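You operate a simulated robot arm through the tools that you are given. There is no shell and no other tool. Be economical: measure what you need, move in short steps, check, and stop when the job is done.

You run a simulated robot arm. Do the job below in one go: nothing can be reset, and whatever is moved stays where it is left.

JOB
Stir two level white scoops of sugar into jug one.
Fine: strike each scoop off under the bar; white paddle; scoop and paddle go back; shut the lid of the sugar box. Set down upright: white scoop.

Only the result counts: the job must be done as asked and must still hold three seconds after the hand-in. Knocking over, shifting, dropping, spilling or breaking anything else fails it. A push-on lid holds only when it is set on centred and level and pressed home; a screw cap is set on level and turned clockwise until tight.

ROBOT AND FRAMES
A 6-joint arm with a two-finger parallel gripper on a trunk, on a base that drives. Base frame: it is fixed to the floor where the robot stands at the start and does not move with it; the origin is under the middle of the robot, x ahead of it, y to its left, z up; the surface under the hand at the start is at about z = 82. Readings come in cm, degrees, newtons and seconds.
Its first joint turns from -166.0 to 166.0 degrees. Places, roughly: inside of the steel pot [90, -170, 80]; jug two [100, -150, 100]; sugar box [90, 0, 90]; sugar box lid [100, 0, 110]; white paddle (3x2x26 cm) [90, -170, 90]. Payload 3.43 kg.
Tool frame: the origin (TCP) lies between the finger pads and is the grasp point; the fingertips stand 3.4 cm ahead of it; z points along the fingers, y is the line along which they close. The gripper opens to 12.8 cm. The fingers are 2.4 cm wide and 1.2 cm thick; the gripper's body (4.8 by 13 cm) begins 9.6 cm behind the TCP.
Orientation is that of the tool frame in the base frame, as a unit quaternion [x, y, z, w]. With the fingers straight down and closing along the base's y, the tool's x points along the base's -x, its y along +y and its z along -z.

CONTROLS
- The arm moves only by the tool nudge_tool. Its argument "plan" is a list of rows, each a list of 7 numbers: the shift along the tool's x, y, z in units of 20 mm (1.0 is 20 mm), then the turn, a rotation vector about the tool's x, y, z in units of 8 degrees (1.0 is 8 degrees), then the gripper command, from -1 (shut) to 1 (fully open), values between in proportion. In form: [[tx, ty, tz, rx, ry, rz, gripper], ...]. A call has 1 to 8 rows; each row shifts and turns the commanded pose from where the row before left it, along the tool's axes as they then stand. A call with a number of a shift or a turn outside -1 to 1 is refused whole. Rows are played at 5 a second. More than 5 cm and 8.6 degrees between two rows, or a gripper value outside its range, and nothing of the call is played. A pose out of reach is approached as far as the arm can. The call stops where the force on the tool passes 70 N (or 10 N more than at its start, if that is more) or the arm is blocked; 0.2 s more then pass. Each finger travels about 15.3 cm/s and halts on what it meets, pressing with about 37 N; the grip force reading is that of the motor and also rises with nothing between the fingers. The clock runs only during rows and for 0.2 s after the last one: add rows that do not move to give the fingers time. It gives the time, the measured TCP pose, the force on the tool (base axes), the opening and the grip force at its end, in the units of the frame above (readings bear some noise), with the torque about the TCP (base axes, N m) and any sound that the robot's microphone picked up, and new pictures: "pictures" is both (left out), scene, wrist or none.
- Cameras (640 x 400 px; columns grow to the right, rows downward): "scene" is now at [16.73, 18.87, 122.16]; the picture's right is [-0.36, -0.93, 0.00], its down [-0.33, 0.13, -0.93] and it looks along [0.87, -0.34, -0.36] (base axes); focal length 274 px, centre (320, 200). "wrist" rides on the gripper at [7.6, -1.1, -16] in the tool frame; the picture's right is [0.15, 0.99, 0.00], its down [-0.88, 0.13, -0.46] and it looks along [-0.45, 0.07, 0.89] (tool axes); focal length 234 px, centre (320, 200). There is no depth. A picture from a camera that has moved, and an enlarged one, comes with that camera's place and axes in the base frame and with its lens.
- steer(legs): drives the robot by 1 to 6 legs, each [ahead, left, turn to the left] in cm, cm and degrees, along the robot's own axes; the way and the turn of a leg run together, so that a leg with both is an arc; at most 150 cm and 180 degrees a leg. The arm and the cameras ride along, it lands a little off, and it stops where it bumps. It gives what a move gives, and a new picture of the scene camera.
- head_to(pan, tilt): turns the head with the scene camera to pan (to the left, within 143 degrees either way) and tilt (down, from -29 to 69), counted from straight ahead of the robot. It gives what a move gives, and a new picture of the scene camera.
- enlarge(camera, box): a new picture of the part [left, top, right, bottom] of that camera's present view, enlarged. No time passes.
- job_done(): hands the job in; it is judged then, once.

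Go step by step. Nothing tells you exact positions but the pictures and the camera data: compare them with the known pose of the tool, close in by small moves and look again before you grip or let go. The budget is 120 turns and 260 pictures, counting those below and the enlarged ones. Unless the task says otherwise, let go and move clear before handing in, and close with one line.

The tools are called after ">>>" by a JSON object that holds its "fn" and its "kwargs". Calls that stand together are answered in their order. nudge_tool: Moves the arm, as the interface text tells. Its arguments: {"type":"object","properties":{"plan":{"type":"array","items":{"type":"array","items":{"type":"number"}}},"pictures":{"type":"string","enum":["both","scene","wrist","none"]}},"required":["plan"]} The other tools are called the same way: steer (legs) drives the base; head_to (pan, tilt) turns the head that bears the scene camera; enlarge (camera, box) takes an enlarged picture of a part of a camera's view; job_done () hands the job in.

At the start:

```text
t: 0.0
tool_pos: [70.53, 27.31, 100.07]
ee_rot: [0.0, 1.0, 0.0, 0.001]
ft_force: [0.0, 0.4, 0.3]
torque: [0.01, -0.04, -0.01]
grip_width: 12.79
finger_force: 0.2
robot x, y, heading: [0.29, -0.27, -0.0]
head pan, tilt: [-21.1, 20.8]
```

scene: 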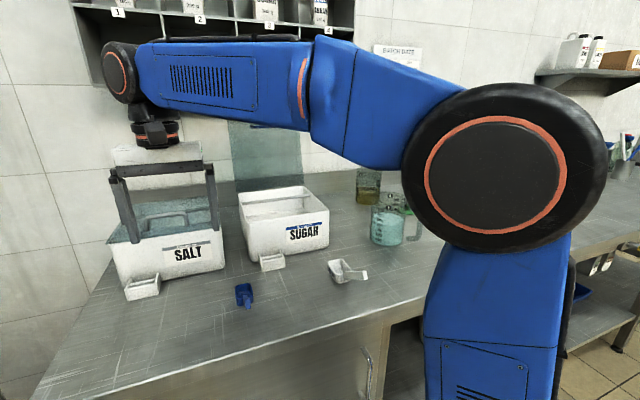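
wrist: 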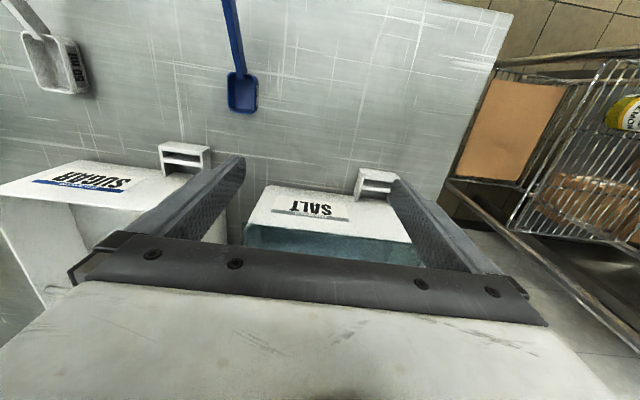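

I see a salt box, an open sugar box with a hinged lid behind, scoops on the counter, and jugs farther right. I'll enlarge the view and look around first.

>>> {"fn": "enlarge", "kwargs": {"camera": "scene", "box": [100, 140, 440, 320]}}

>>> {"fn": "head_to", "kwargs": {"pan": -60, "tilt": 20}}

```text
1.88 times, centred on (270, 230) of scene
camera zoom: at [16.73, 18.87, 122.16], right [-0.36, -0.93, 0.0], down [-0.33, 0.13, -0.93], along [0.87, -0.34, -0.36], focal length 516 px, centre (414, 144)
```

zoom: 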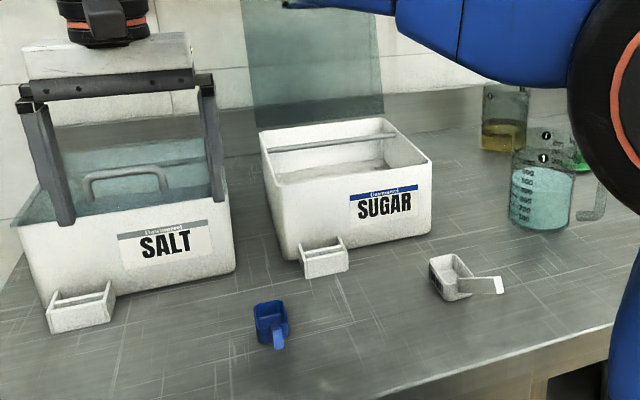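

```text
t: 1.1
tool_pos: [70.56, 27.42, 99.88]
ee_rot: [0.0, 1.0, 0.0, 0.001]
ft_force: [-0.4, 0.2, 0.6]
torque: [0.01, 0.0, 0.02]
grip_width: 12.8
finger_force: 0.1
robot x, y, heading: [-0.03, 0.13, -0.0]
head pan, tilt: [-60.0, 20.0]
camera scene: at [12.72, 14.15, 122.3], right [-0.87, -0.5, 0.0], down [-0.17, 0.3, -0.94], along [0.47, -0.81, -0.34], focal length 274 px, centre (320, 200)
```

scene: 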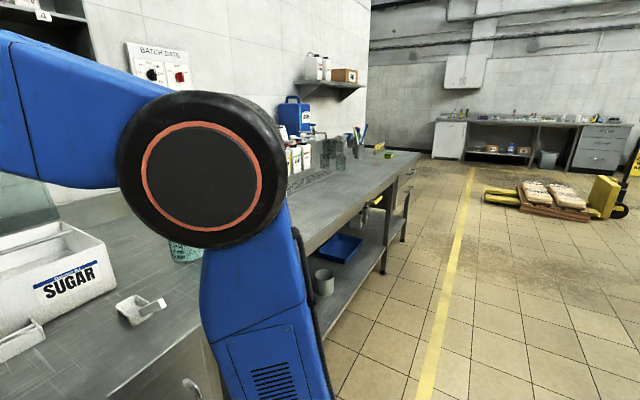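

The jugs are hidden behind the elbow. I'll raise and retract the hand, then look at the surroundings.

>>> {"fn": "nudge_tool", "kwargs": {"plan": [[0, 0, -1, 0, 0, 0, 1], [0, 0, -1, 0, 0, 0, 1], [0, 0, -1, 0, 0, 0, 1], [0, 0, -1, 0, 0, 0, 1], [0, 0, -1, 0, 0, 0, 1], [0, 0, -1, 0, 0, 0, 1], [0, 0, -1, 0, 0, 0, 1], [0, 0, 0, 0, 0, 0, 1]], "pictures": "wrist"}}

>>> {"fn": "nudge_tool", "kwargs": {"plan": [[1, 0, 0, 0, 0, 0, 1], [1, 0, 0, 0, 0, 0, 1], [1, 0, 0, 0, 0, 0, 1], [1, 0, 0, 0, 0, 0, 1], [1, 0, 0, 0, 0, 0, 1], [1, 0, 0, 0, 0, 0, 1], [1, 0, 0, 0, 0, 0, 1], [1, 0, 0, 0, 0, 0, 1]], "pictures": "both"}}

```text
t: 2.9
tool_pos: [70.56, 27.52, 113.83]
ee_rot: [0.0, 1.0, -0.001, 0.002]
ft_force: [0.1, 0.3, -0.2]
torque: [0.0, 0.0, 0.01]
grip_width: 12.77
finger_force: 0.1
robot x, y, heading: [-0.11, 0.04, -0.1]
head pan, tilt: [-60.0, 20.0]
camera wrist: at [62.83, 26.4, 129.8], right [-0.15, 0.99, 0.0], down [0.88, 0.13, 0.46], along [0.45, 0.07, -0.89], focal length 234 px, centre (320, 200)
```

wrist: 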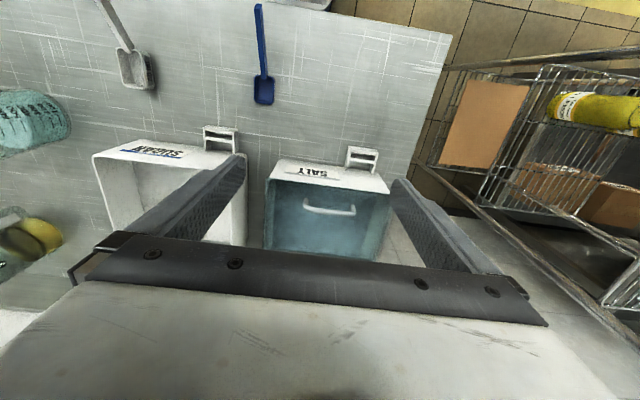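

```text
t: 4.7
tool_pos: [54.59, 27.23, 113.69]
ee_rot: [0.0, 1.0, -0.001, 0.001]
ft_force: [0.2, -0.3, -0.2]
torque: [-0.03, 0.03, -0.01]
grip_width: 12.81
finger_force: 0.0
robot x, y, heading: [-0.44, -0.21, -0.0]
head pan, tilt: [-60.0, 20.0]
camera scene: at [12.72, 14.16, 122.3], right [-0.87, -0.5, 0.0], down [-0.17, 0.3, -0.94], along [0.47, -0.81, -0.34], focal length 274 px, centre (320, 200)
camera wrist: at [46.79, 26.19, 129.77], right [-0.15, 0.99, 0.0], down [0.88, 0.13, 0.46], along [0.45, 0.07, -0.89], focal length 234 px, centre (320, 200)
```

scene: 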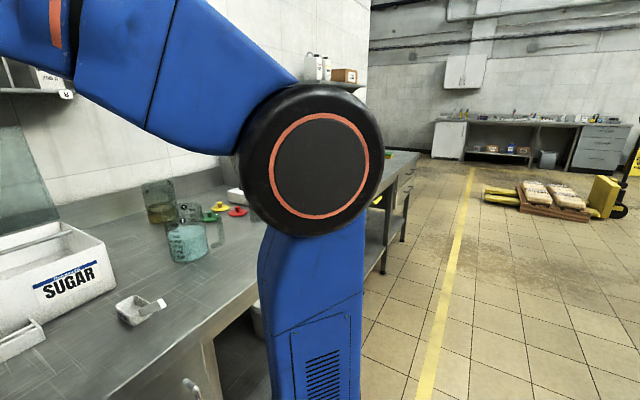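
wrist: 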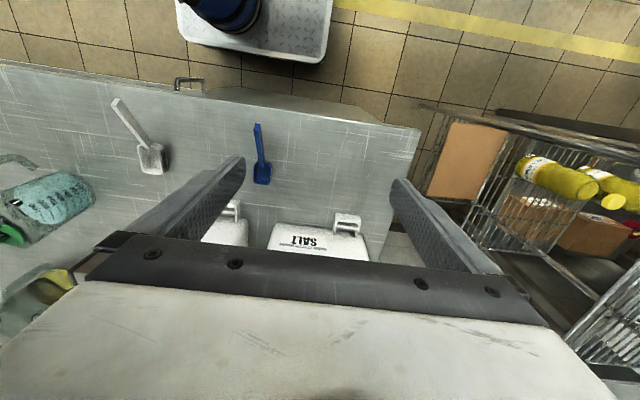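

The scoop, the jugs with numbered labels, and colored lids are now visible. I'll drive right to inspect the jugs and the pot with the paddles.

>>> {"fn": "steer", "kwargs": {"legs": [[0, -90, 0]]}}

>>> {"fn": "head_to", "kwargs": {"pan": 15, "tilt": 25}}

>>> {"fn": "head_to", "kwargs": {"pan": -45, "tilt": 20}}

```text
t: 9.4
tool_pos: [54.32, -62.66, 113.8]
ee_rot: [0.005, 1.0, 0.0, 0.001]
ft_force: [1.5, 0.6, 0.8]
torque: [0.03, 0.02, 0.01]
grip_width: 12.78
finger_force: 0.0
robot x, y, heading: [-0.17, -89.25, -0.5]
head pan, tilt: [-60.0, 20.0]
camera scene: at [12.42, -75.4, 122.3], right [-0.87, -0.49, 0.0], down [-0.17, 0.3, -0.94], along [0.46, -0.82, -0.34], focal length 274 px, centre (320, 200)
```

scene: 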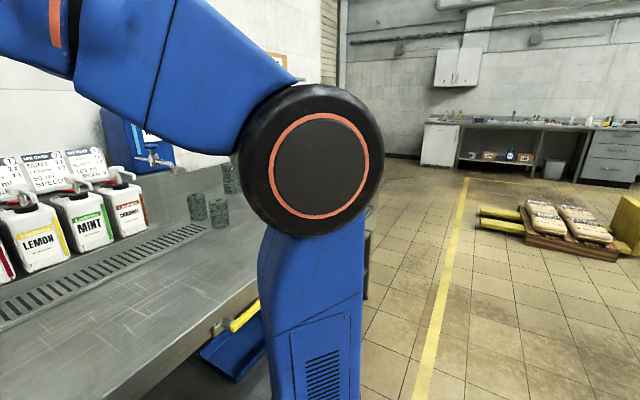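

```text
t: 10.8
tool_pos: [54.35, -62.7, 113.74]
ee_rot: [0.004, 1.0, -0.001, 0.001]
ft_force: [0.4, 0.4, -0.4]
torque: [0.02, -0.03, 0.02]
grip_width: 12.79
finger_force: 0.3
robot x, y, heading: [-0.4, -89.39, -0.4]
head pan, tilt: [15.0, 25.0]
camera scene: at [16.77, -65.0, 121.49], right [0.25, -0.97, 0.0], down [-0.41, -0.11, -0.91], along [0.88, 0.23, -0.42], focal length 274 px, centre (320, 200)
```

scene: 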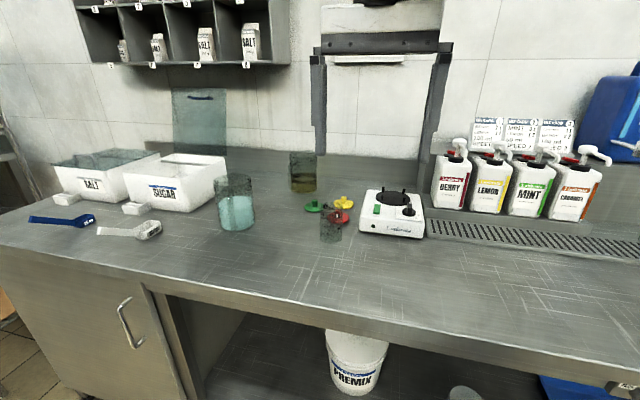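

```text
t: 12.1
tool_pos: [54.28, -62.6, 113.77]
ee_rot: [0.005, 1.0, -0.001, 0.001]
ft_force: [0.6, 0.1, -0.2]
torque: [0.01, 0.01, 0.03]
grip_width: 12.77
finger_force: 0.1
robot x, y, heading: [-0.48, -89.34, -0.6]
head pan, tilt: [-45.0, 20.0]
camera scene: at [14.37, -73.93, 122.3], right [-0.71, -0.7, 0.0], down [-0.24, 0.24, -0.94], along [0.66, -0.67, -0.34], focal length 274 px, centre (320, 200)
```

scene: 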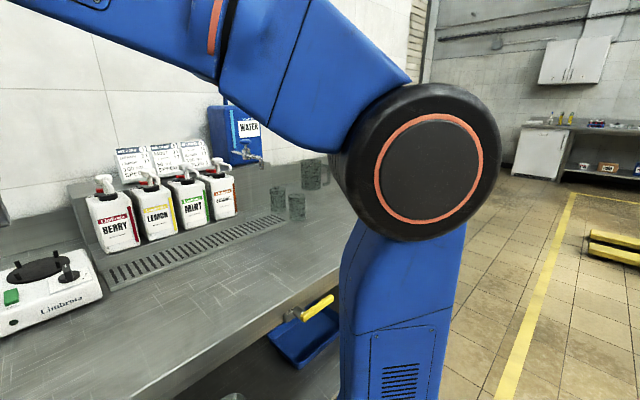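

I can see the jugs, blender base, pumps. The pot and paddles are further right; driving on.

>>> {"fn": "head_to", "kwargs": {"pan": 15, "tilt": 25}}

>>> {"fn": "enlarge", "kwargs": {"camera": "scene", "box": [20, 130, 380, 280]}}

>>> {"fn": "steer", "kwargs": {"legs": [[0, -90, 0]]}}

```text
t: 13.4
tool_pos: [54.46, -62.63, 113.81]
ee_rot: [0.005, 1.0, -0.001, 0.001]
ft_force: [-0.7, -0.7, -0.3]
torque: [0.03, 0.01, -0.01]
grip_width: 12.81
finger_force: 0.1
robot x, y, heading: [-0.49, -89.49, -0.6]
head pan, tilt: [15.0, 25.0]
camera scene: at [16.77, -65.0, 121.49], right [0.25, -0.97, 0.0], down [-0.41, -0.11, -0.91], along [0.88, 0.23, -0.42], focal length 274 px, centre (320, 200)
```

scene: 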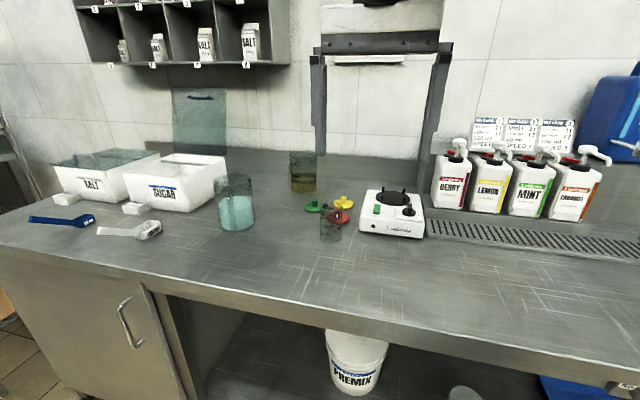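

```text
1.78 times, centred on (200, 205) of scene
camera zoom: at [16.77, -65.0, 121.49], right [0.25, -0.97, 0.0], down [-0.41, -0.11, -0.91], along [0.88, 0.23, -0.42], focal length 487 px, centre (533, 191)
```

zoom: 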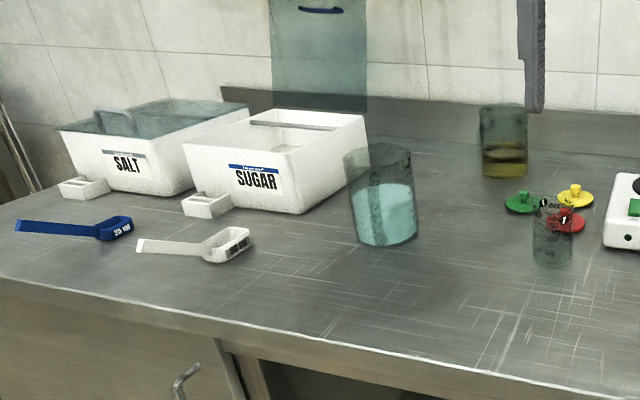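

```text
t: 18.2
tool_pos: [53.78, -152.66, 113.8]
ee_rot: [-0.003, 1.0, -0.001, 0.002]
ft_force: [0.2, 0.3, 0.2]
torque: [-0.05, 0.03, 0.02]
grip_width: 12.79
finger_force: 0.0
robot x, y, heading: [-0.78, -180.33, 0.1]
head pan, tilt: [15.0, 25.0]
camera scene: at [16.24, -155.61, 121.49], right [0.26, -0.96, 0.0], down [-0.41, -0.11, -0.91], along [0.87, 0.24, -0.42], focal length 274 px, centre (320, 200)
```

scene: 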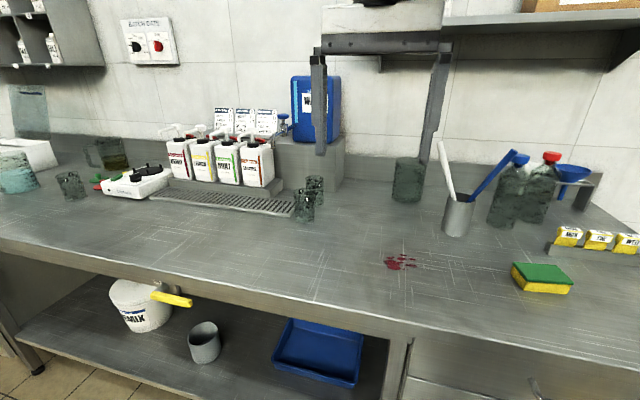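

The steel pot with the white and blue paddles is visible. Zooming on jugs for their numbers.

>>> {"fn": "enlarge", "kwargs": {"camera": "scene", "box": [360, 130, 600, 280]}}

>>> {"fn": "enlarge", "kwargs": {"camera": "scene", "box": [0, 120, 180, 230]}}

>>> {"fn": "enlarge", "kwargs": {"camera": "scene", "box": [260, 140, 440, 250]}}

```text
2.67 times, centred on (480, 205) of scene
camera zoom: at [16.24, -155.61, 121.49], right [0.26, -0.96, 0.0], down [-0.41, -0.11, -0.91], along [0.87, 0.24, -0.42], focal length 731 px, centre (-107, 187)
```

zoom: 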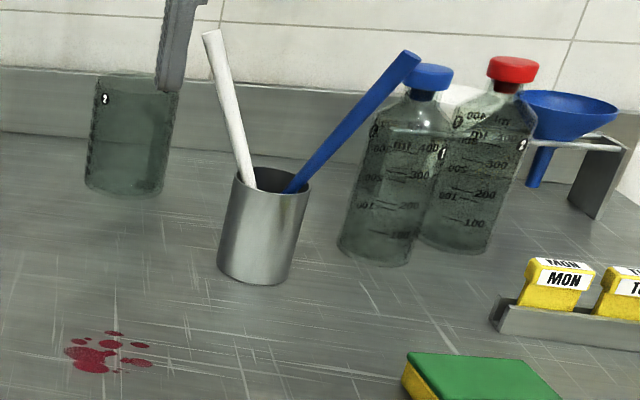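

```text
3.56 times, centred on (90, 175) of scene
camera zoom: at [16.24, -155.61, 121.49], right [0.26, -0.96, 0.0], down [-0.41, -0.11, -0.91], along [0.87, 0.24, -0.42], focal length 974 px, centre (1138, 289)
```

zoom: 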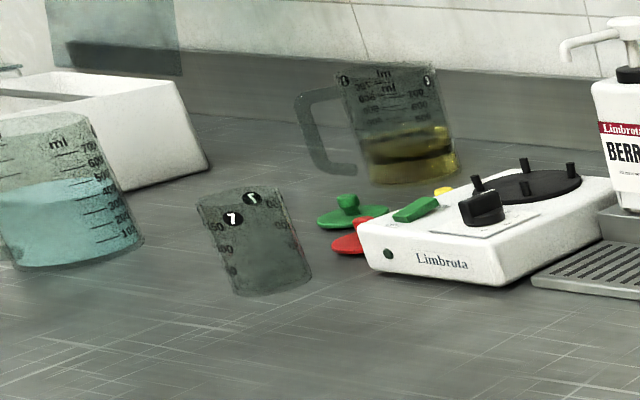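

```text
3.56 times, centred on (350, 195) of scene
camera zoom: at [16.24, -155.61, 121.49], right [0.26, -0.96, 0.0], down [-0.41, -0.11, -0.91], along [0.87, 0.24, -0.42], focal length 974 px, centre (213, 218)
```

zoom: 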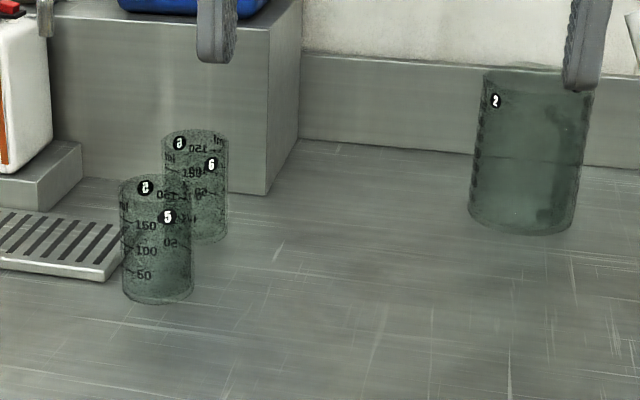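

Jug two is here, beside the pot with the paddles. I'll return to the sugar area to stand around y=-20 and measure the scoop, box and jug one.

>>> {"fn": "steer", "kwargs": {"legs": [[0, 150, 0], [0, 5, 0]]}}

>>> {"fn": "enlarge", "kwargs": {"camera": "scene", "box": [100, 100, 420, 300]}}

>>> {"fn": "head_to", "kwargs": {"pan": 0, "tilt": 30}}

```text
t: 26.3
tool_pos: [58.07, 2.04, 113.74]
ee_rot: [0.02, 1.0, -0.001, 0.001]
ft_force: [-0.3, -0.7, -0.1]
torque: [0.02, 0.01, 0.0]
grip_width: 12.79
finger_force: 0.1
robot x, y, heading: [2.61, -22.84, -2.3]
head pan, tilt: [15.0, 25.0]
camera scene: at [20.55, 0.95, 121.49], right [0.22, -0.98, 0.0], down [-0.41, -0.09, -0.91], along [0.88, 0.2, -0.42], focal length 274 px, centre (320, 200)
```

scene: 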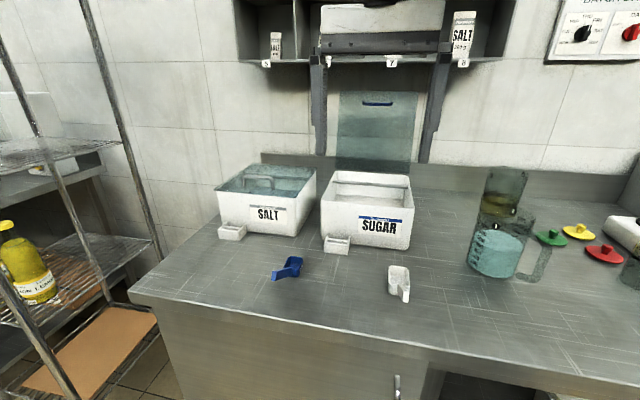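

```text
2.00 times, centred on (260, 200) of scene
camera zoom: at [20.55, 0.95, 121.49], right [0.22, -0.98, 0.0], down [-0.41, -0.09, -0.91], along [0.88, 0.2, -0.42], focal length 548 px, centre (440, 200)
```

zoom: 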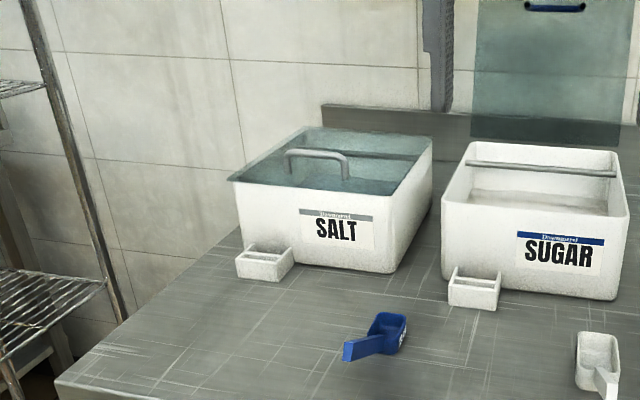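

```text
t: 27.0
tool_pos: [58.31, 2.04, 113.76]
ee_rot: [0.021, 1.0, -0.001, 0.001]
ft_force: [1.3, 0.6, 0.2]
torque: [0.0, 0.01, 0.02]
grip_width: 12.77
finger_force: 0.1
robot x, y, heading: [2.72, -22.63, -2.6]
head pan, tilt: [0.0, 30.0]
camera scene: at [20.59, -1.43, 120.69], right [-0.04, -1.0, 0.0], down [-0.5, 0.02, -0.87], along [0.87, -0.04, -0.5], focal length 274 px, centre (320, 200)
```

scene: 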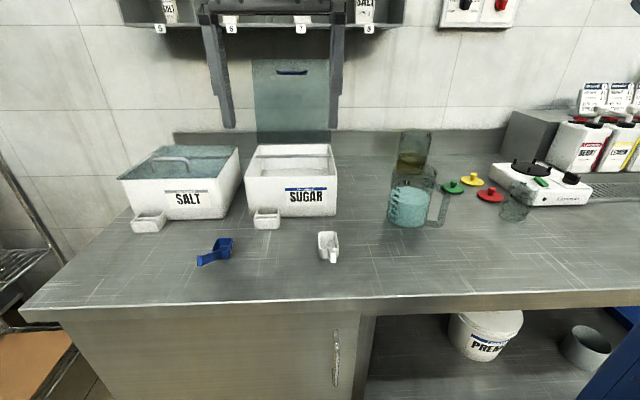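

Good overview. Zooming into the details: scoop, rest, sugar box, jug.

>>> {"fn": "enlarge", "kwargs": {"camera": "scene", "box": [230, 130, 360, 210]}}

>>> {"fn": "enlarge", "kwargs": {"camera": "scene", "box": [240, 195, 370, 275]}}

>>> {"fn": "enlarge", "kwargs": {"camera": "scene", "box": [370, 120, 540, 230]}}

>>> {"fn": "enlarge", "kwargs": {"camera": "scene", "box": [220, 40, 360, 160]}}

```text
4.92 times, centred on (295, 170) of scene
camera zoom: at [20.59, -1.43, 120.69], right [-0.04, -1.0, 0.0], down [-0.5, 0.02, -0.87], along [0.87, -0.04, -0.5], focal length 1349 px, centre (443, 348)
```

zoom: 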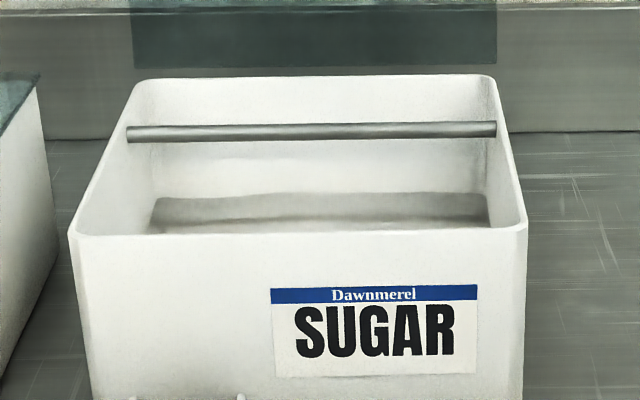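

```text
4.92 times, centred on (305, 235) of scene
camera zoom: at [20.59, -1.43, 120.69], right [-0.04, -1.0, 0.0], down [-0.5, 0.02, -0.87], along [0.87, -0.04, -0.5], focal length 1349 px, centre (394, 28)
```

zoom: 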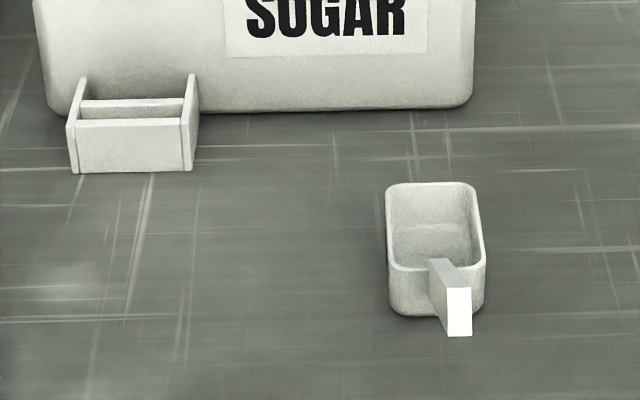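

```text
3.64 times, centred on (455, 175) of scene
camera zoom: at [20.59, -1.43, 120.69], right [-0.04, -1.0, 0.0], down [-0.5, 0.02, -0.87], along [0.87, -0.04, -0.5], focal length 996 px, centre (-171, 291)
```

zoom: 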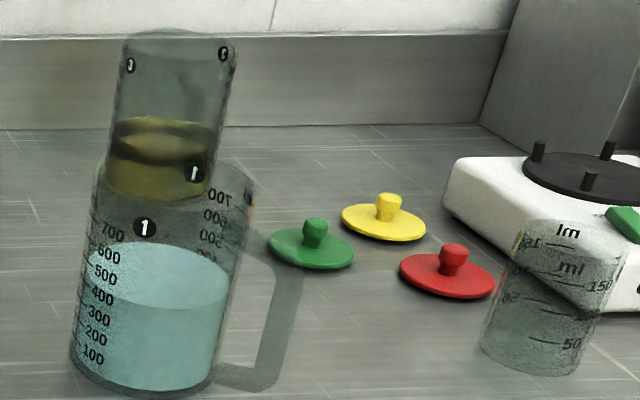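

```text
3.33 times, centred on (290, 100) of scene
camera zoom: at [20.59, -1.43, 120.69], right [-0.04, -1.0, 0.0], down [-0.5, 0.02, -0.87], along [0.87, -0.04, -0.5], focal length 914 px, centre (420, 533)
```

zoom: 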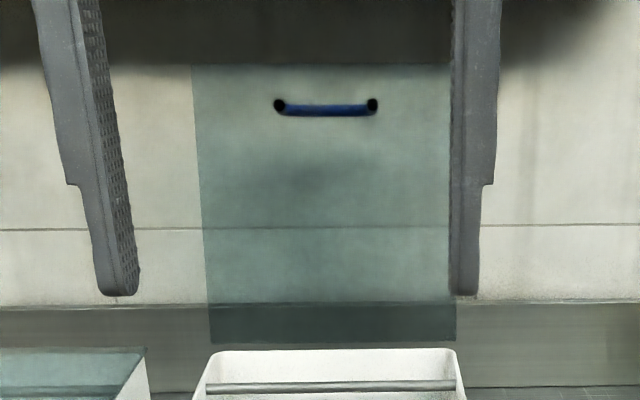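

Jug one is the teal one next to the sugar box. Estimates: sugar box x 79–101, y −8–13, rim z≈93.7, strike bar x≈94; white scoop cup at (66,−5.4), handle rising back to about (55,−5,89.7). I'll tilt the tool 45° forward and move in line with the scoop.

>>> {"fn": "nudge_tool", "kwargs": {"plan": [[0, -0.6, 0, 0, -0.94, 0, 0], [0, -0.6, 0, 0, -0.94, 0, 0], [0, -0.6, 0, 0, -0.94, 0, 0], [0, -0.6, 0, 0, -0.94, 0, 0], [0, -0.6, 0, 0, -0.94, 0, 0], [0, -0.6, 0, 0, -0.94, 0, 0], [0, 0, 0, 0, 0, 0, 0]]}}

```text
t: 28.6
tool_pos: [57.75, -5.12, 113.87]
ee_rot: [0.02, 0.923, -0.009, 0.385]
ft_force: [-0.1, 0.2, 0.0]
torque: [-0.03, -0.01, -0.01]
grip_width: 6.43
finger_force: 0.0
robot x, y, heading: [2.37, -22.92, -2.5]
head pan, tilt: [0.0, 30.0]
camera scene: at [20.59, -1.44, 120.69], right [-0.04, -1.0, 0.0], down [-0.5, 0.02, -0.87], along [0.87, -0.04, -0.5], focal length 274 px, centre (320, 200)
camera wrist: at [41.01, -5.59, 119.81], right [-0.06, 0.99, -0.1], down [0.3, 0.12, 0.95], along [0.95, 0.03, -0.31], focal length 234 px, centre (320, 200)
```

scene: 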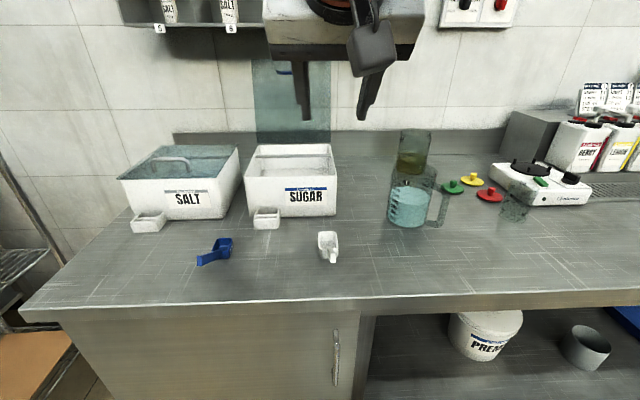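
wrist: 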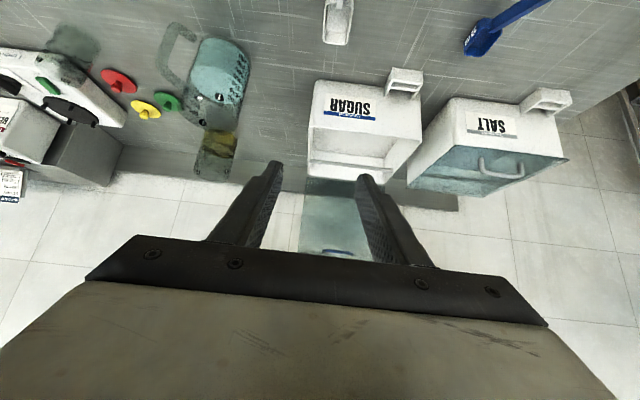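

The tool is in line with the scoop; now descend behind the handle, partly, and look.

>>> {"fn": "nudge_tool", "kwargs": {"plan": [[1, 0, 0.32, 0, 0, 0, -0.3], [1, 0, 0.32, 0, 0, 0, -0.3], [1, 0, 0.32, 0, 0, 0, -0.3], [1, 0, 0.32, 0, 0, 0, -0.3], [1, 0, 0.32, 0, 0, 0, -0.3], [1, 0, 0.32, 0, 0, 0, -0.3], [1, -0.1, 0.32, 0, 0, 0, -0.3], [1, -0.1, 0.32, 0, 0, 0, -0.3]]}}

```text
t: 30.4
tool_pos: [50.16, -5.31, 98.83]
ee_rot: [0.021, 0.923, -0.01, 0.384]
ft_force: [-0.8, 0.4, 0.0]
torque: [-0.02, -0.03, 0.04]
grip_width: 4.46
finger_force: 0.0
robot x, y, heading: [2.75, -22.61, -2.4]
head pan, tilt: [0.0, 30.0]
camera scene: at [20.59, -1.45, 120.69], right [-0.04, -1.0, 0.0], down [-0.5, 0.02, -0.87], along [0.87, -0.04, -0.5], focal length 274 px, centre (320, 200)
camera wrist: at [33.33, -5.6, 104.79], right [-0.06, 0.99, -0.11], down [0.3, 0.12, 0.95], along [0.95, 0.03, -0.31], focal length 234 px, centre (320, 200)
```

scene: 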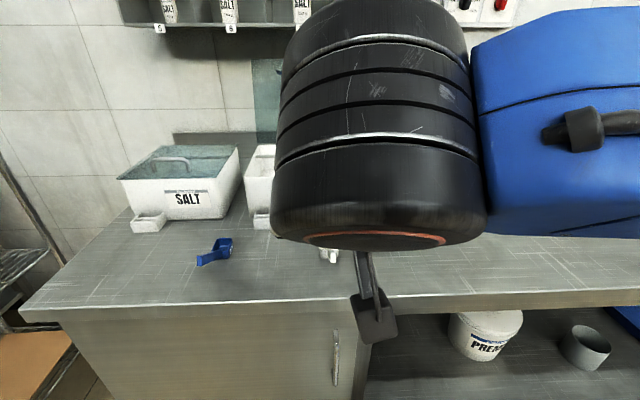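
wrist: 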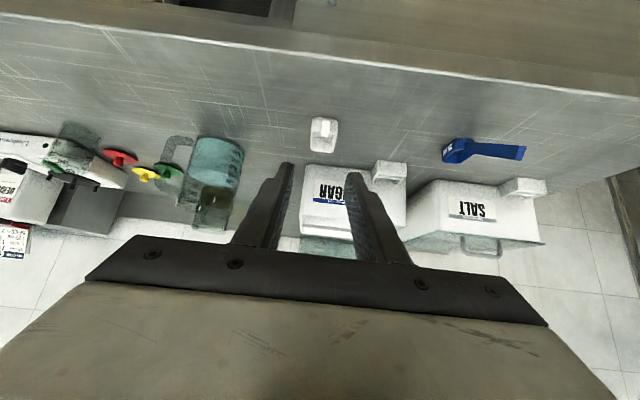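

>>> {"fn": "enlarge", "kwargs": {"camera": "wrist", "box": [270, 95, 380, 165]}}

```text
5.71 times, centred on (325, 130) of wrist
camera zoom: at [33.33, -5.6, 104.79], right [-0.06, 0.99, -0.11], down [0.3, 0.12, 0.95], along [0.95, 0.03, -0.31], focal length 1338 px, centre (291, 600)
```

zoom: 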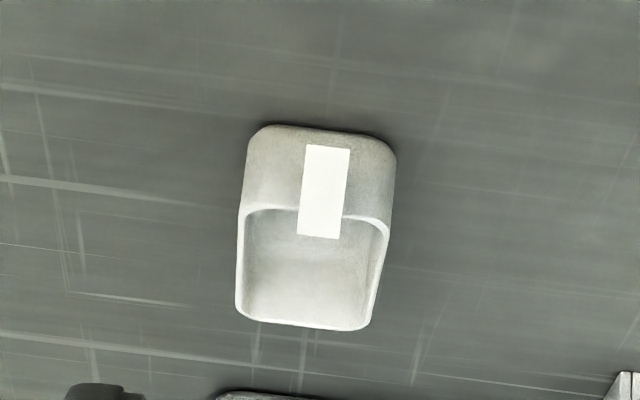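

The handle is seen end-on: end at about (54.5,−5.1,90), inclined ~32°. I'll align yaw and advance along the handle, stopping short for a check.

>>> {"fn": "nudge_tool", "kwargs": {"plan": [[0.7, 0, 0, -0.32, 0, -0.32, -0.3], [0.68, 0, 0, 0, 0, 0, -0.3], [0, 0, 1, 0, 0, 0, -0.3], [0, 0, 1, 0, 0, 0, -0.3], [0, 0, 1, 0, 0, 0, -0.3], [0, 0, 0.4, 0, 0, 0, -0.3], [0, 0, 0, 0, 0, 0, -0.3]], "pictures": "wrist"}}

>>> {"fn": "enlarge", "kwargs": {"camera": "wrist", "box": [240, 95, 400, 195]}}

```text
t: 32.0
tool_pos: [53.13, -5.18, 92.19]
ee_rot: [-0.009, 0.923, 0.003, 0.385]
ft_force: [-0.3, 0.7, 0.2]
torque: [-0.01, 0.01, 0.04]
grip_width: 4.48
finger_force: 0.1
robot x, y, heading: [2.85, -22.94, -2.3]
head pan, tilt: [0.0, 30.0]
camera wrist: at [36.35, -6.63, 98.09], right [-0.12, 0.99, -0.1], down [0.29, 0.14, 0.95], along [0.95, 0.09, -0.31], focal length 234 px, centre (320, 200)
```

wrist: 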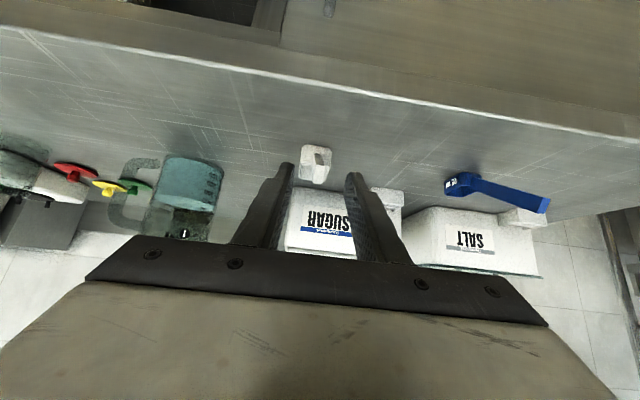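

```text
4.00 times, centred on (320, 145) of wrist
camera zoom: at [36.35, -6.63, 98.09], right [-0.12, 0.99, -0.1], down [0.29, 0.14, 0.95], along [0.95, 0.09, -0.31], focal length 937 px, centre (320, 420)
```

zoom: 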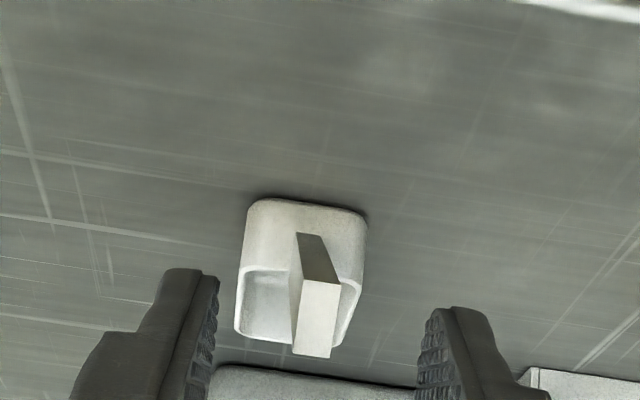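

The handle is centered between the fingers and its end is confirmed at (54.5,−5.2,90). Advance 4.5 cm and close.

>>> {"fn": "nudge_tool", "kwargs": {"plan": [[0.05, 0, 1, 0, 0, 0, -0.3], [0.05, 0, 1, 0, 0, 0, -0.3], [0, 0, 0.25, 0, 0, 0, -0.3], [0, 0, 0, 0, 0, 0, -0.3]], "pictures": "none"}}

>>> {"fn": "enlarge", "kwargs": {"camera": "wrist", "box": [240, 95, 400, 195]}}

```text
t: 33.0
tool_pos: [56.0, -5.08, 88.74]
ee_rot: [-0.01, 0.923, 0.003, 0.384]
ft_force: [0.4, 0.0, -1.1]
torque: [0.01, 0.02, -0.01]
grip_width: 4.47
finger_force: 0.1
robot x, y, heading: [2.22, -22.83, -2.5]
head pan, tilt: [0.0, 30.0]
```

```text
4.00 times, centred on (320, 145) of wrist
camera zoom: at [39.44, -6.54, 94.69], right [-0.12, 0.99, -0.1], down [0.29, 0.14, 0.95], along [0.95, 0.09, -0.31], focal length 937 px, centre (320, 420)
```

zoom: 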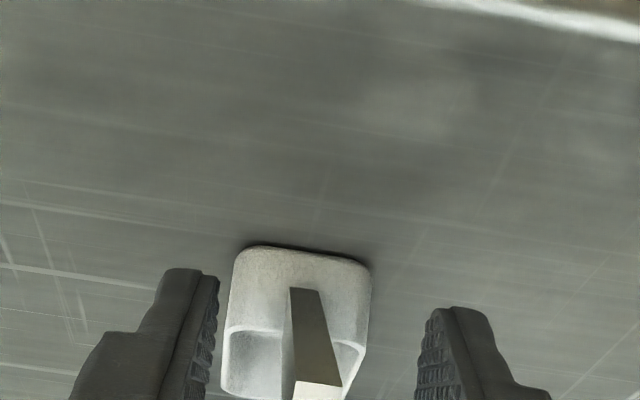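

Handle is between the fingers; closing gently and checking.

>>> {"fn": "nudge_tool", "kwargs": {"plan": [[0, 0, 0, 0, 0, 0, -0.6], [0, 0, 0, 0, 0, 0, -0.8], [0, 0, 0, 0, 0, 0, -1], [0, 0, 0, 0, 0, 0, -1], [0, 0, 0, 0, 0, 0, -1]], "pictures": "wrist"}}

>>> {"fn": "enlarge", "kwargs": {"camera": "wrist", "box": [240, 120, 400, 220]}}

```text
t: 34.2
tool_pos: [56.09, -5.05, 88.73]
ee_rot: [-0.01, 0.923, 0.004, 0.385]
ft_force: [-0.1, 1.1, -0.2]
torque: [0.04, -0.05, 0.04]
grip_width: 1.52
finger_force: 37.4
robot x, y, heading: [2.55, -22.82, -2.7]
head pan, tilt: [0.0, 30.0]
camera wrist: at [39.44, -6.54, 94.69], right [-0.12, 0.99, -0.1], down [0.29, 0.14, 0.95], along [0.95, 0.09, -0.31], focal length 234 px, centre (320, 200)
```

wrist: 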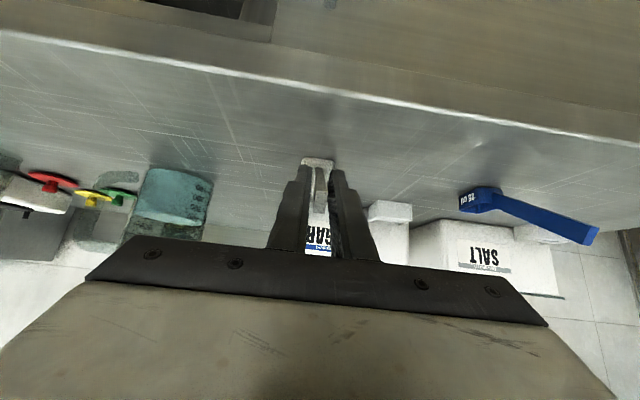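

```text
4.00 times, centred on (320, 170) of wrist
camera zoom: at [39.44, -6.54, 94.69], right [-0.12, 0.99, -0.1], down [0.29, 0.14, 0.95], along [0.95, 0.09, -0.31], focal length 937 px, centre (320, 320)
```

zoom: 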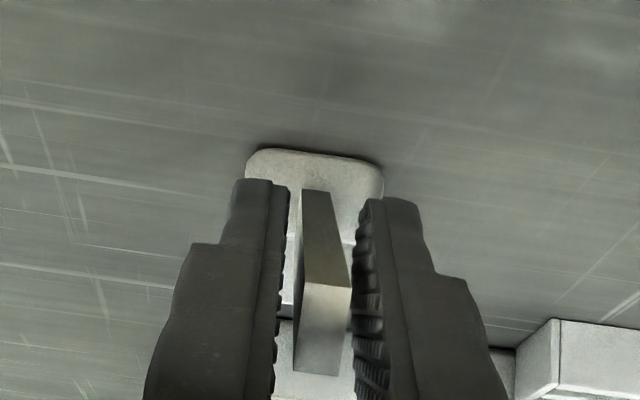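

Grip reads 1.5 cm at 37 N. Lift straight up and check that the scoop comes along level.

>>> {"fn": "nudge_tool", "kwargs": {"plan": [[-0.71, 0, -0.71, 0, 0, 0, -1], [-0.71, 0, -0.71, 0, 0, 0, -1], [-0.71, 0, -0.71, 0, 0, 0, -1], [-0.71, 0, -0.71, 0, 0, 0, -1], [-0.71, 0, -0.71, 0, 0, 0, -1], [-0.71, 0, -0.71, 0, 0, 0, -1], [-0.71, 0, -0.71, 0, 0, 0, -1], [-0.71, 0, -0.71, 0, 0, 0, -1]], "pictures": "both"}}

>>> {"fn": "enlarge", "kwargs": {"camera": "wrist", "box": [240, 120, 400, 220]}}

```text
t: 36.0
tool_pos: [56.2, -5.08, 104.84]
ee_rot: [-0.01, 0.923, 0.004, 0.384]
ft_force: [0.2, 0.5, -0.6]
torque: [0.01, 0.11, 0.01]
grip_width: 1.51
finger_force: 37.2
robot x, y, heading: [2.52, -22.96, -2.3]
head pan, tilt: [0.0, 30.0]
camera scene: at [20.59, -1.45, 120.69], right [-0.04, -1.0, 0.0], down [-0.5, 0.02, -0.87], along [0.87, -0.04, -0.5], focal length 274 px, centre (320, 200)
camera wrist: at [39.49, -6.52, 110.83], right [-0.12, 0.99, -0.1], down [0.29, 0.14, 0.95], along [0.95, 0.09, -0.31], focal length 234 px, centre (320, 200)
```

scene: 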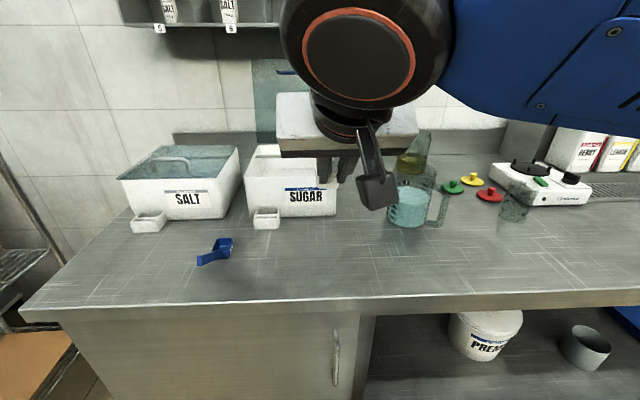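
wrist: 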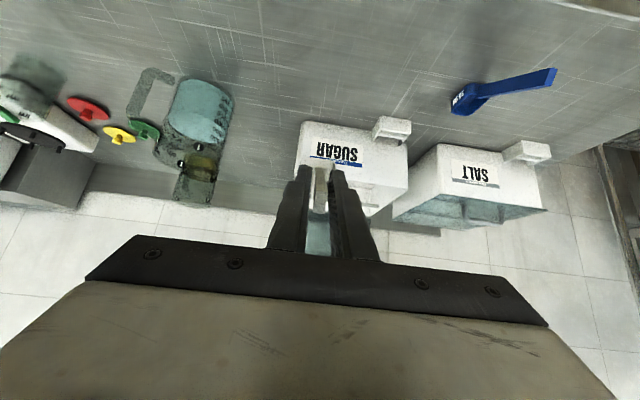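

```text
4.00 times, centred on (320, 170) of wrist
camera zoom: at [39.49, -6.52, 110.83], right [-0.12, 0.99, -0.1], down [0.29, 0.14, 0.95], along [0.95, 0.09, -0.31], focal length 937 px, centre (320, 320)
```

zoom: 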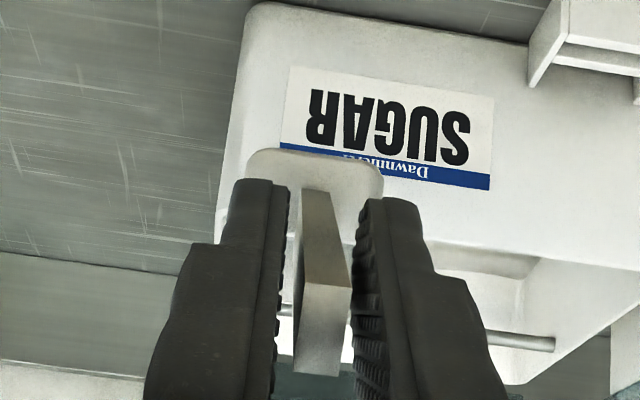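

The scoop is held rigidly. Now carry it over the box center (y≈2.5), in front of the bar.

>>> {"fn": "nudge_tool", "kwargs": {"plan": [[-0.93, 0.44, 0.82, 0, 0, 0, -1], [-0.93, 0.44, 0.82, 0, 0, 0, -1], [-0.93, 0.44, 0.82, 0, 0, 0, -1], [-0.93, 0.44, 0.82, 0, 0, 0, -1], [-0.93, 0.44, 0.82, 0, 0, 0, -1], [-0.93, 0.44, 0.82, 0, 0, 0, -1], [-0.93, 0.44, 0.82, 0, 0, 0, -1], [-0.93, 0.44, 0.82, 0, 0, 0, -1]], "pictures": "both"}}

>>> {"fn": "enlarge", "kwargs": {"camera": "wrist", "box": [220, 100, 420, 225]}}

>>> {"fn": "enlarge", "kwargs": {"camera": "scene", "box": [220, 100, 380, 220]}}

```text
t: 37.8
tool_pos: [75.88, 2.23, 106.09]
ee_rot: [-0.01, 0.923, 0.003, 0.385]
ft_force: [-0.4, -0.5, 0.2]
torque: [0.0, 0.04, 0.03]
grip_width: 1.52
finger_force: 36.7
robot x, y, heading: [2.69, -22.78, -2.6]
head pan, tilt: [0.0, 30.0]
camera scene: at [20.58, -1.46, 120.7], right [-0.04, -1.0, 0.0], down [-0.5, 0.02, -0.87], along [0.87, -0.04, -0.5], focal length 274 px, centre (320, 200)
camera wrist: at [59.09, 0.82, 112.0], right [-0.12, 0.99, -0.11], down [0.29, 0.14, 0.95], along [0.95, 0.09, -0.31], focal length 234 px, centre (320, 200)
```

scene: 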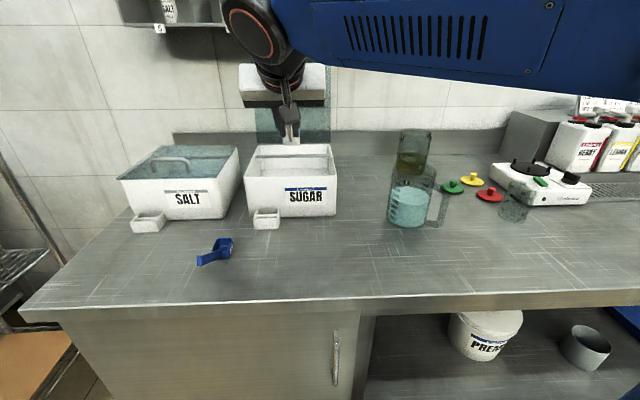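
wrist: 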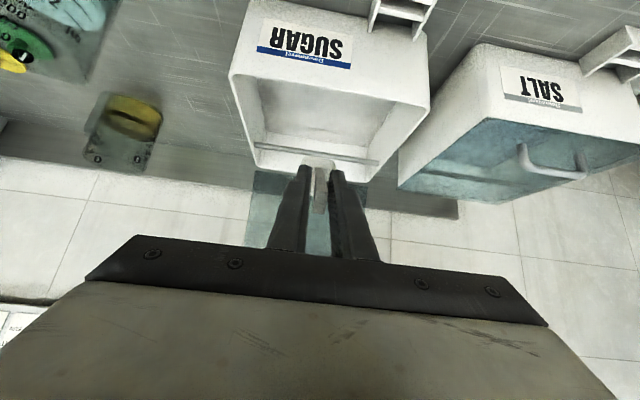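

```text
3.20 times, centred on (320, 162) of wrist
camera zoom: at [59.09, 0.82, 112.0], right [-0.12, 0.99, -0.11], down [0.29, 0.14, 0.95], along [0.95, 0.09, -0.31], focal length 749 px, centre (320, 320)
```

zoom: 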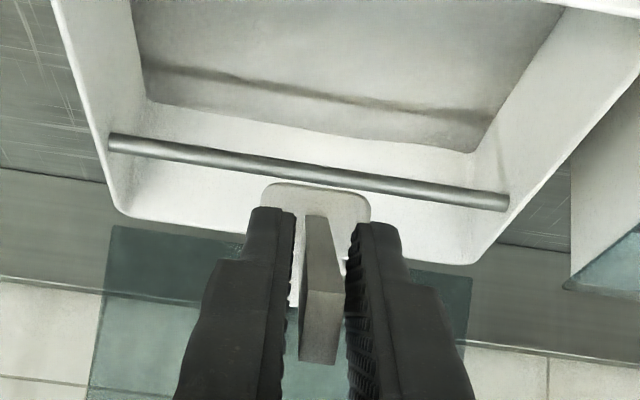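

```text
3.33 times, centred on (300, 160) of scene
camera zoom: at [20.58, -1.46, 120.7], right [-0.04, -1.0, 0.0], down [-0.5, 0.02, -0.87], along [0.87, -0.04, -0.5], focal length 914 px, centre (387, 333)
```

zoom: 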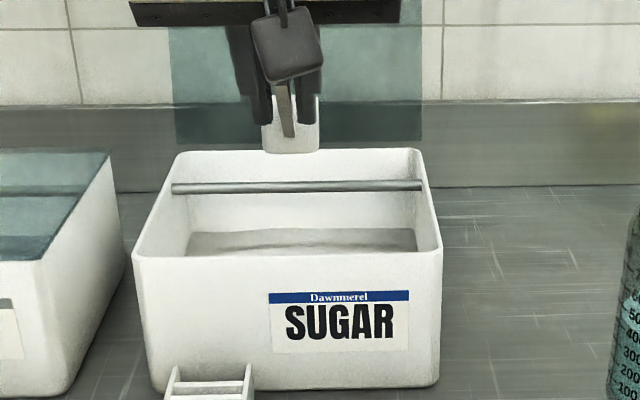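

Sugar surface ≈87, bar ≈(93, z 93), rim ≈94.2. Now move over the box interior and pitch the scoop 40° nose-down.

>>> {"fn": "nudge_tool", "kwargs": {"plan": [[-0.78, 0, 0.31, 0, 0, 0, -1], [-0.78, 0, 0.31, 0, 0, 0, -1], [-0.78, 0, 0.31, 0, 0, 0, -1], [0, 0, 0, 0, 1, 0, -1], [0, 0, 0, 0, 1, 0, -1], [0, 0, 0, 0, 1, 0, -1], [0, 0, 0, 0, 1, 0, -1], [0, 0, 0, 0, 1, 0, -1]], "pictures": "both"}}

>>> {"fn": "enlarge", "kwargs": {"camera": "scene", "box": [220, 100, 380, 220]}}

```text
t: 39.6
tool_pos: [80.41, 2.44, 108.16]
ee_rot: [-0.01, 0.999, 0.001, 0.044]
ft_force: [-0.6, -1.1, 0.4]
torque: [0.06, -0.01, -0.02]
grip_width: 1.54
finger_force: 37.2
robot x, y, heading: [2.49, -22.9, -2.4]
head pan, tilt: [0.0, 30.0]
camera scene: at [20.56, -1.45, 120.7], right [-0.04, -1.0, 0.0], down [-0.5, 0.02, -0.87], along [0.87, -0.04, -0.5], focal length 274 px, centre (320, 200)
camera wrist: at [71.29, 1.22, 123.44], right [-0.17, 0.99, -0.01], down [0.83, 0.15, 0.53], along [0.53, 0.08, -0.85], focal length 234 px, centre (320, 200)
```

scene: 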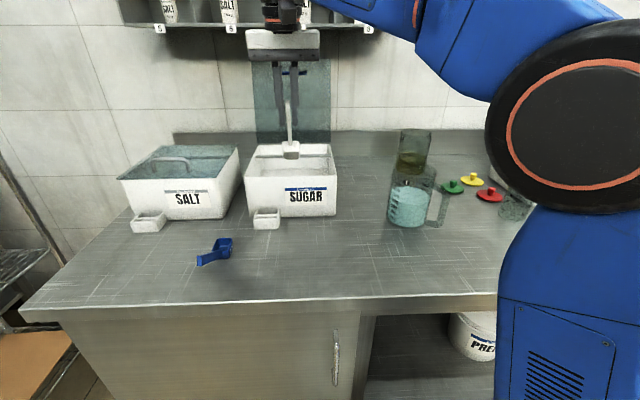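
wrist: 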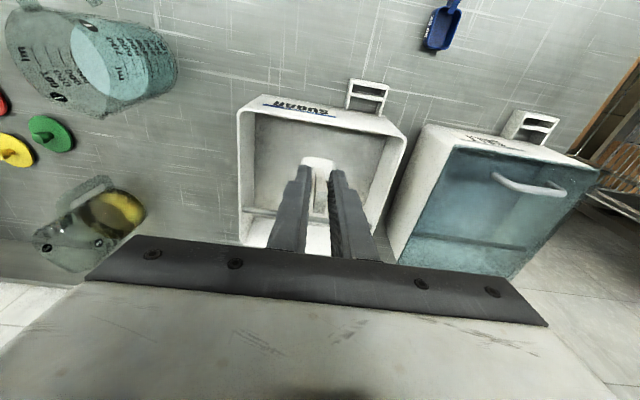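

```text
3.33 times, centred on (300, 160) of scene
camera zoom: at [20.56, -1.45, 120.7], right [-0.04, -1.0, 0.0], down [-0.5, 0.02, -0.87], along [0.87, -0.04, -0.5], focal length 914 px, centre (387, 333)
```

zoom: 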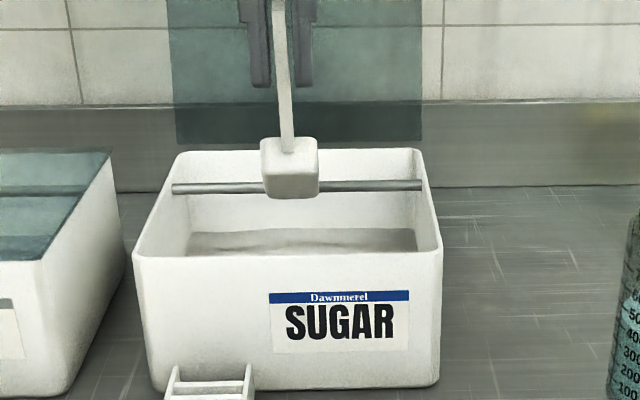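

Scoop is pitched nose-down inside the box opening, in front of the bar. Descend into the sugar.

>>> {"fn": "nudge_tool", "kwargs": {"plan": [[0, 0, 0.93, 0, 0, 0, -1], [0, 0, 0.93, 0, 0, 0, -1], [0, 0, 0.93, 0, 0, 0, -1], [0, 0, 0.93, 0, 0, 0, -1], [0, 0, 0.93, 0, 0, 0, -1], [0, 0, 0.93, 0, 0, 0, -1]], "pictures": "both"}}

>>> {"fn": "enlarge", "kwargs": {"camera": "wrist", "box": [220, 100, 420, 225]}}

```text
t: 41.0
tool_pos: [81.37, 2.38, 96.92]
ee_rot: [-0.009, 0.999, -0.001, 0.045]
ft_force: [-0.4, 0.3, -0.4]
torque: [0.04, -0.02, 0.04]
grip_width: 1.53
finger_force: 37.1
robot x, y, heading: [2.84, -22.62, -2.4]
head pan, tilt: [0.0, 30.0]
camera scene: at [20.59, -1.44, 120.69], right [-0.04, -1.0, 0.0], down [-0.5, 0.02, -0.87], along [0.87, -0.04, -0.5], focal length 274 px, centre (320, 200)
camera wrist: at [72.31, 1.2, 112.18], right [-0.17, 0.99, -0.01], down [0.83, 0.15, 0.53], along [0.53, 0.08, -0.85], focal length 234 px, centre (320, 200)
```

scene: 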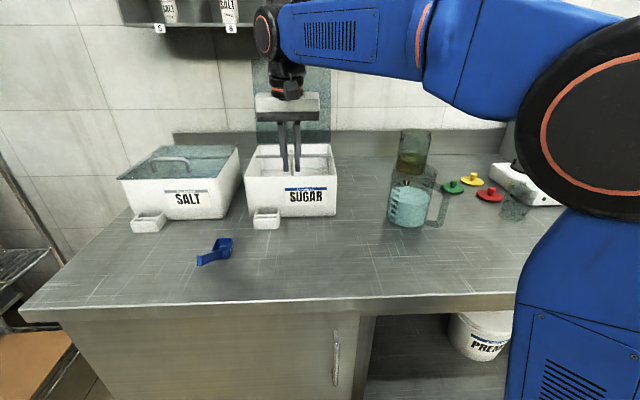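
wrist: 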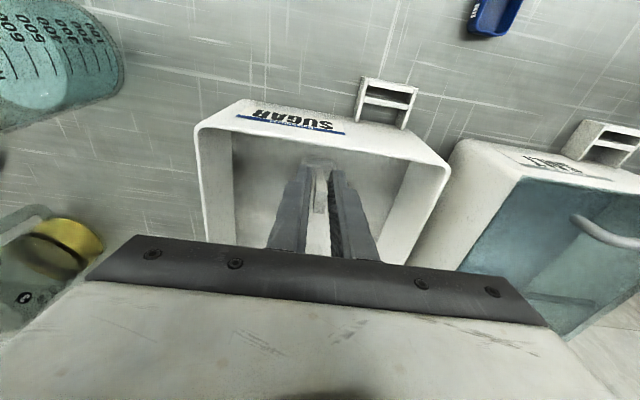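

```text
3.20 times, centred on (320, 162) of wrist
camera zoom: at [72.31, 1.2, 112.18], right [-0.17, 0.99, -0.01], down [0.83, 0.15, 0.53], along [0.53, 0.08, -0.85], focal length 749 px, centre (320, 320)
```

zoom: 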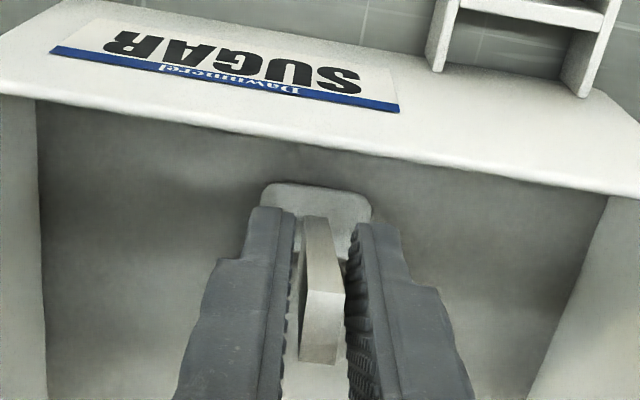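

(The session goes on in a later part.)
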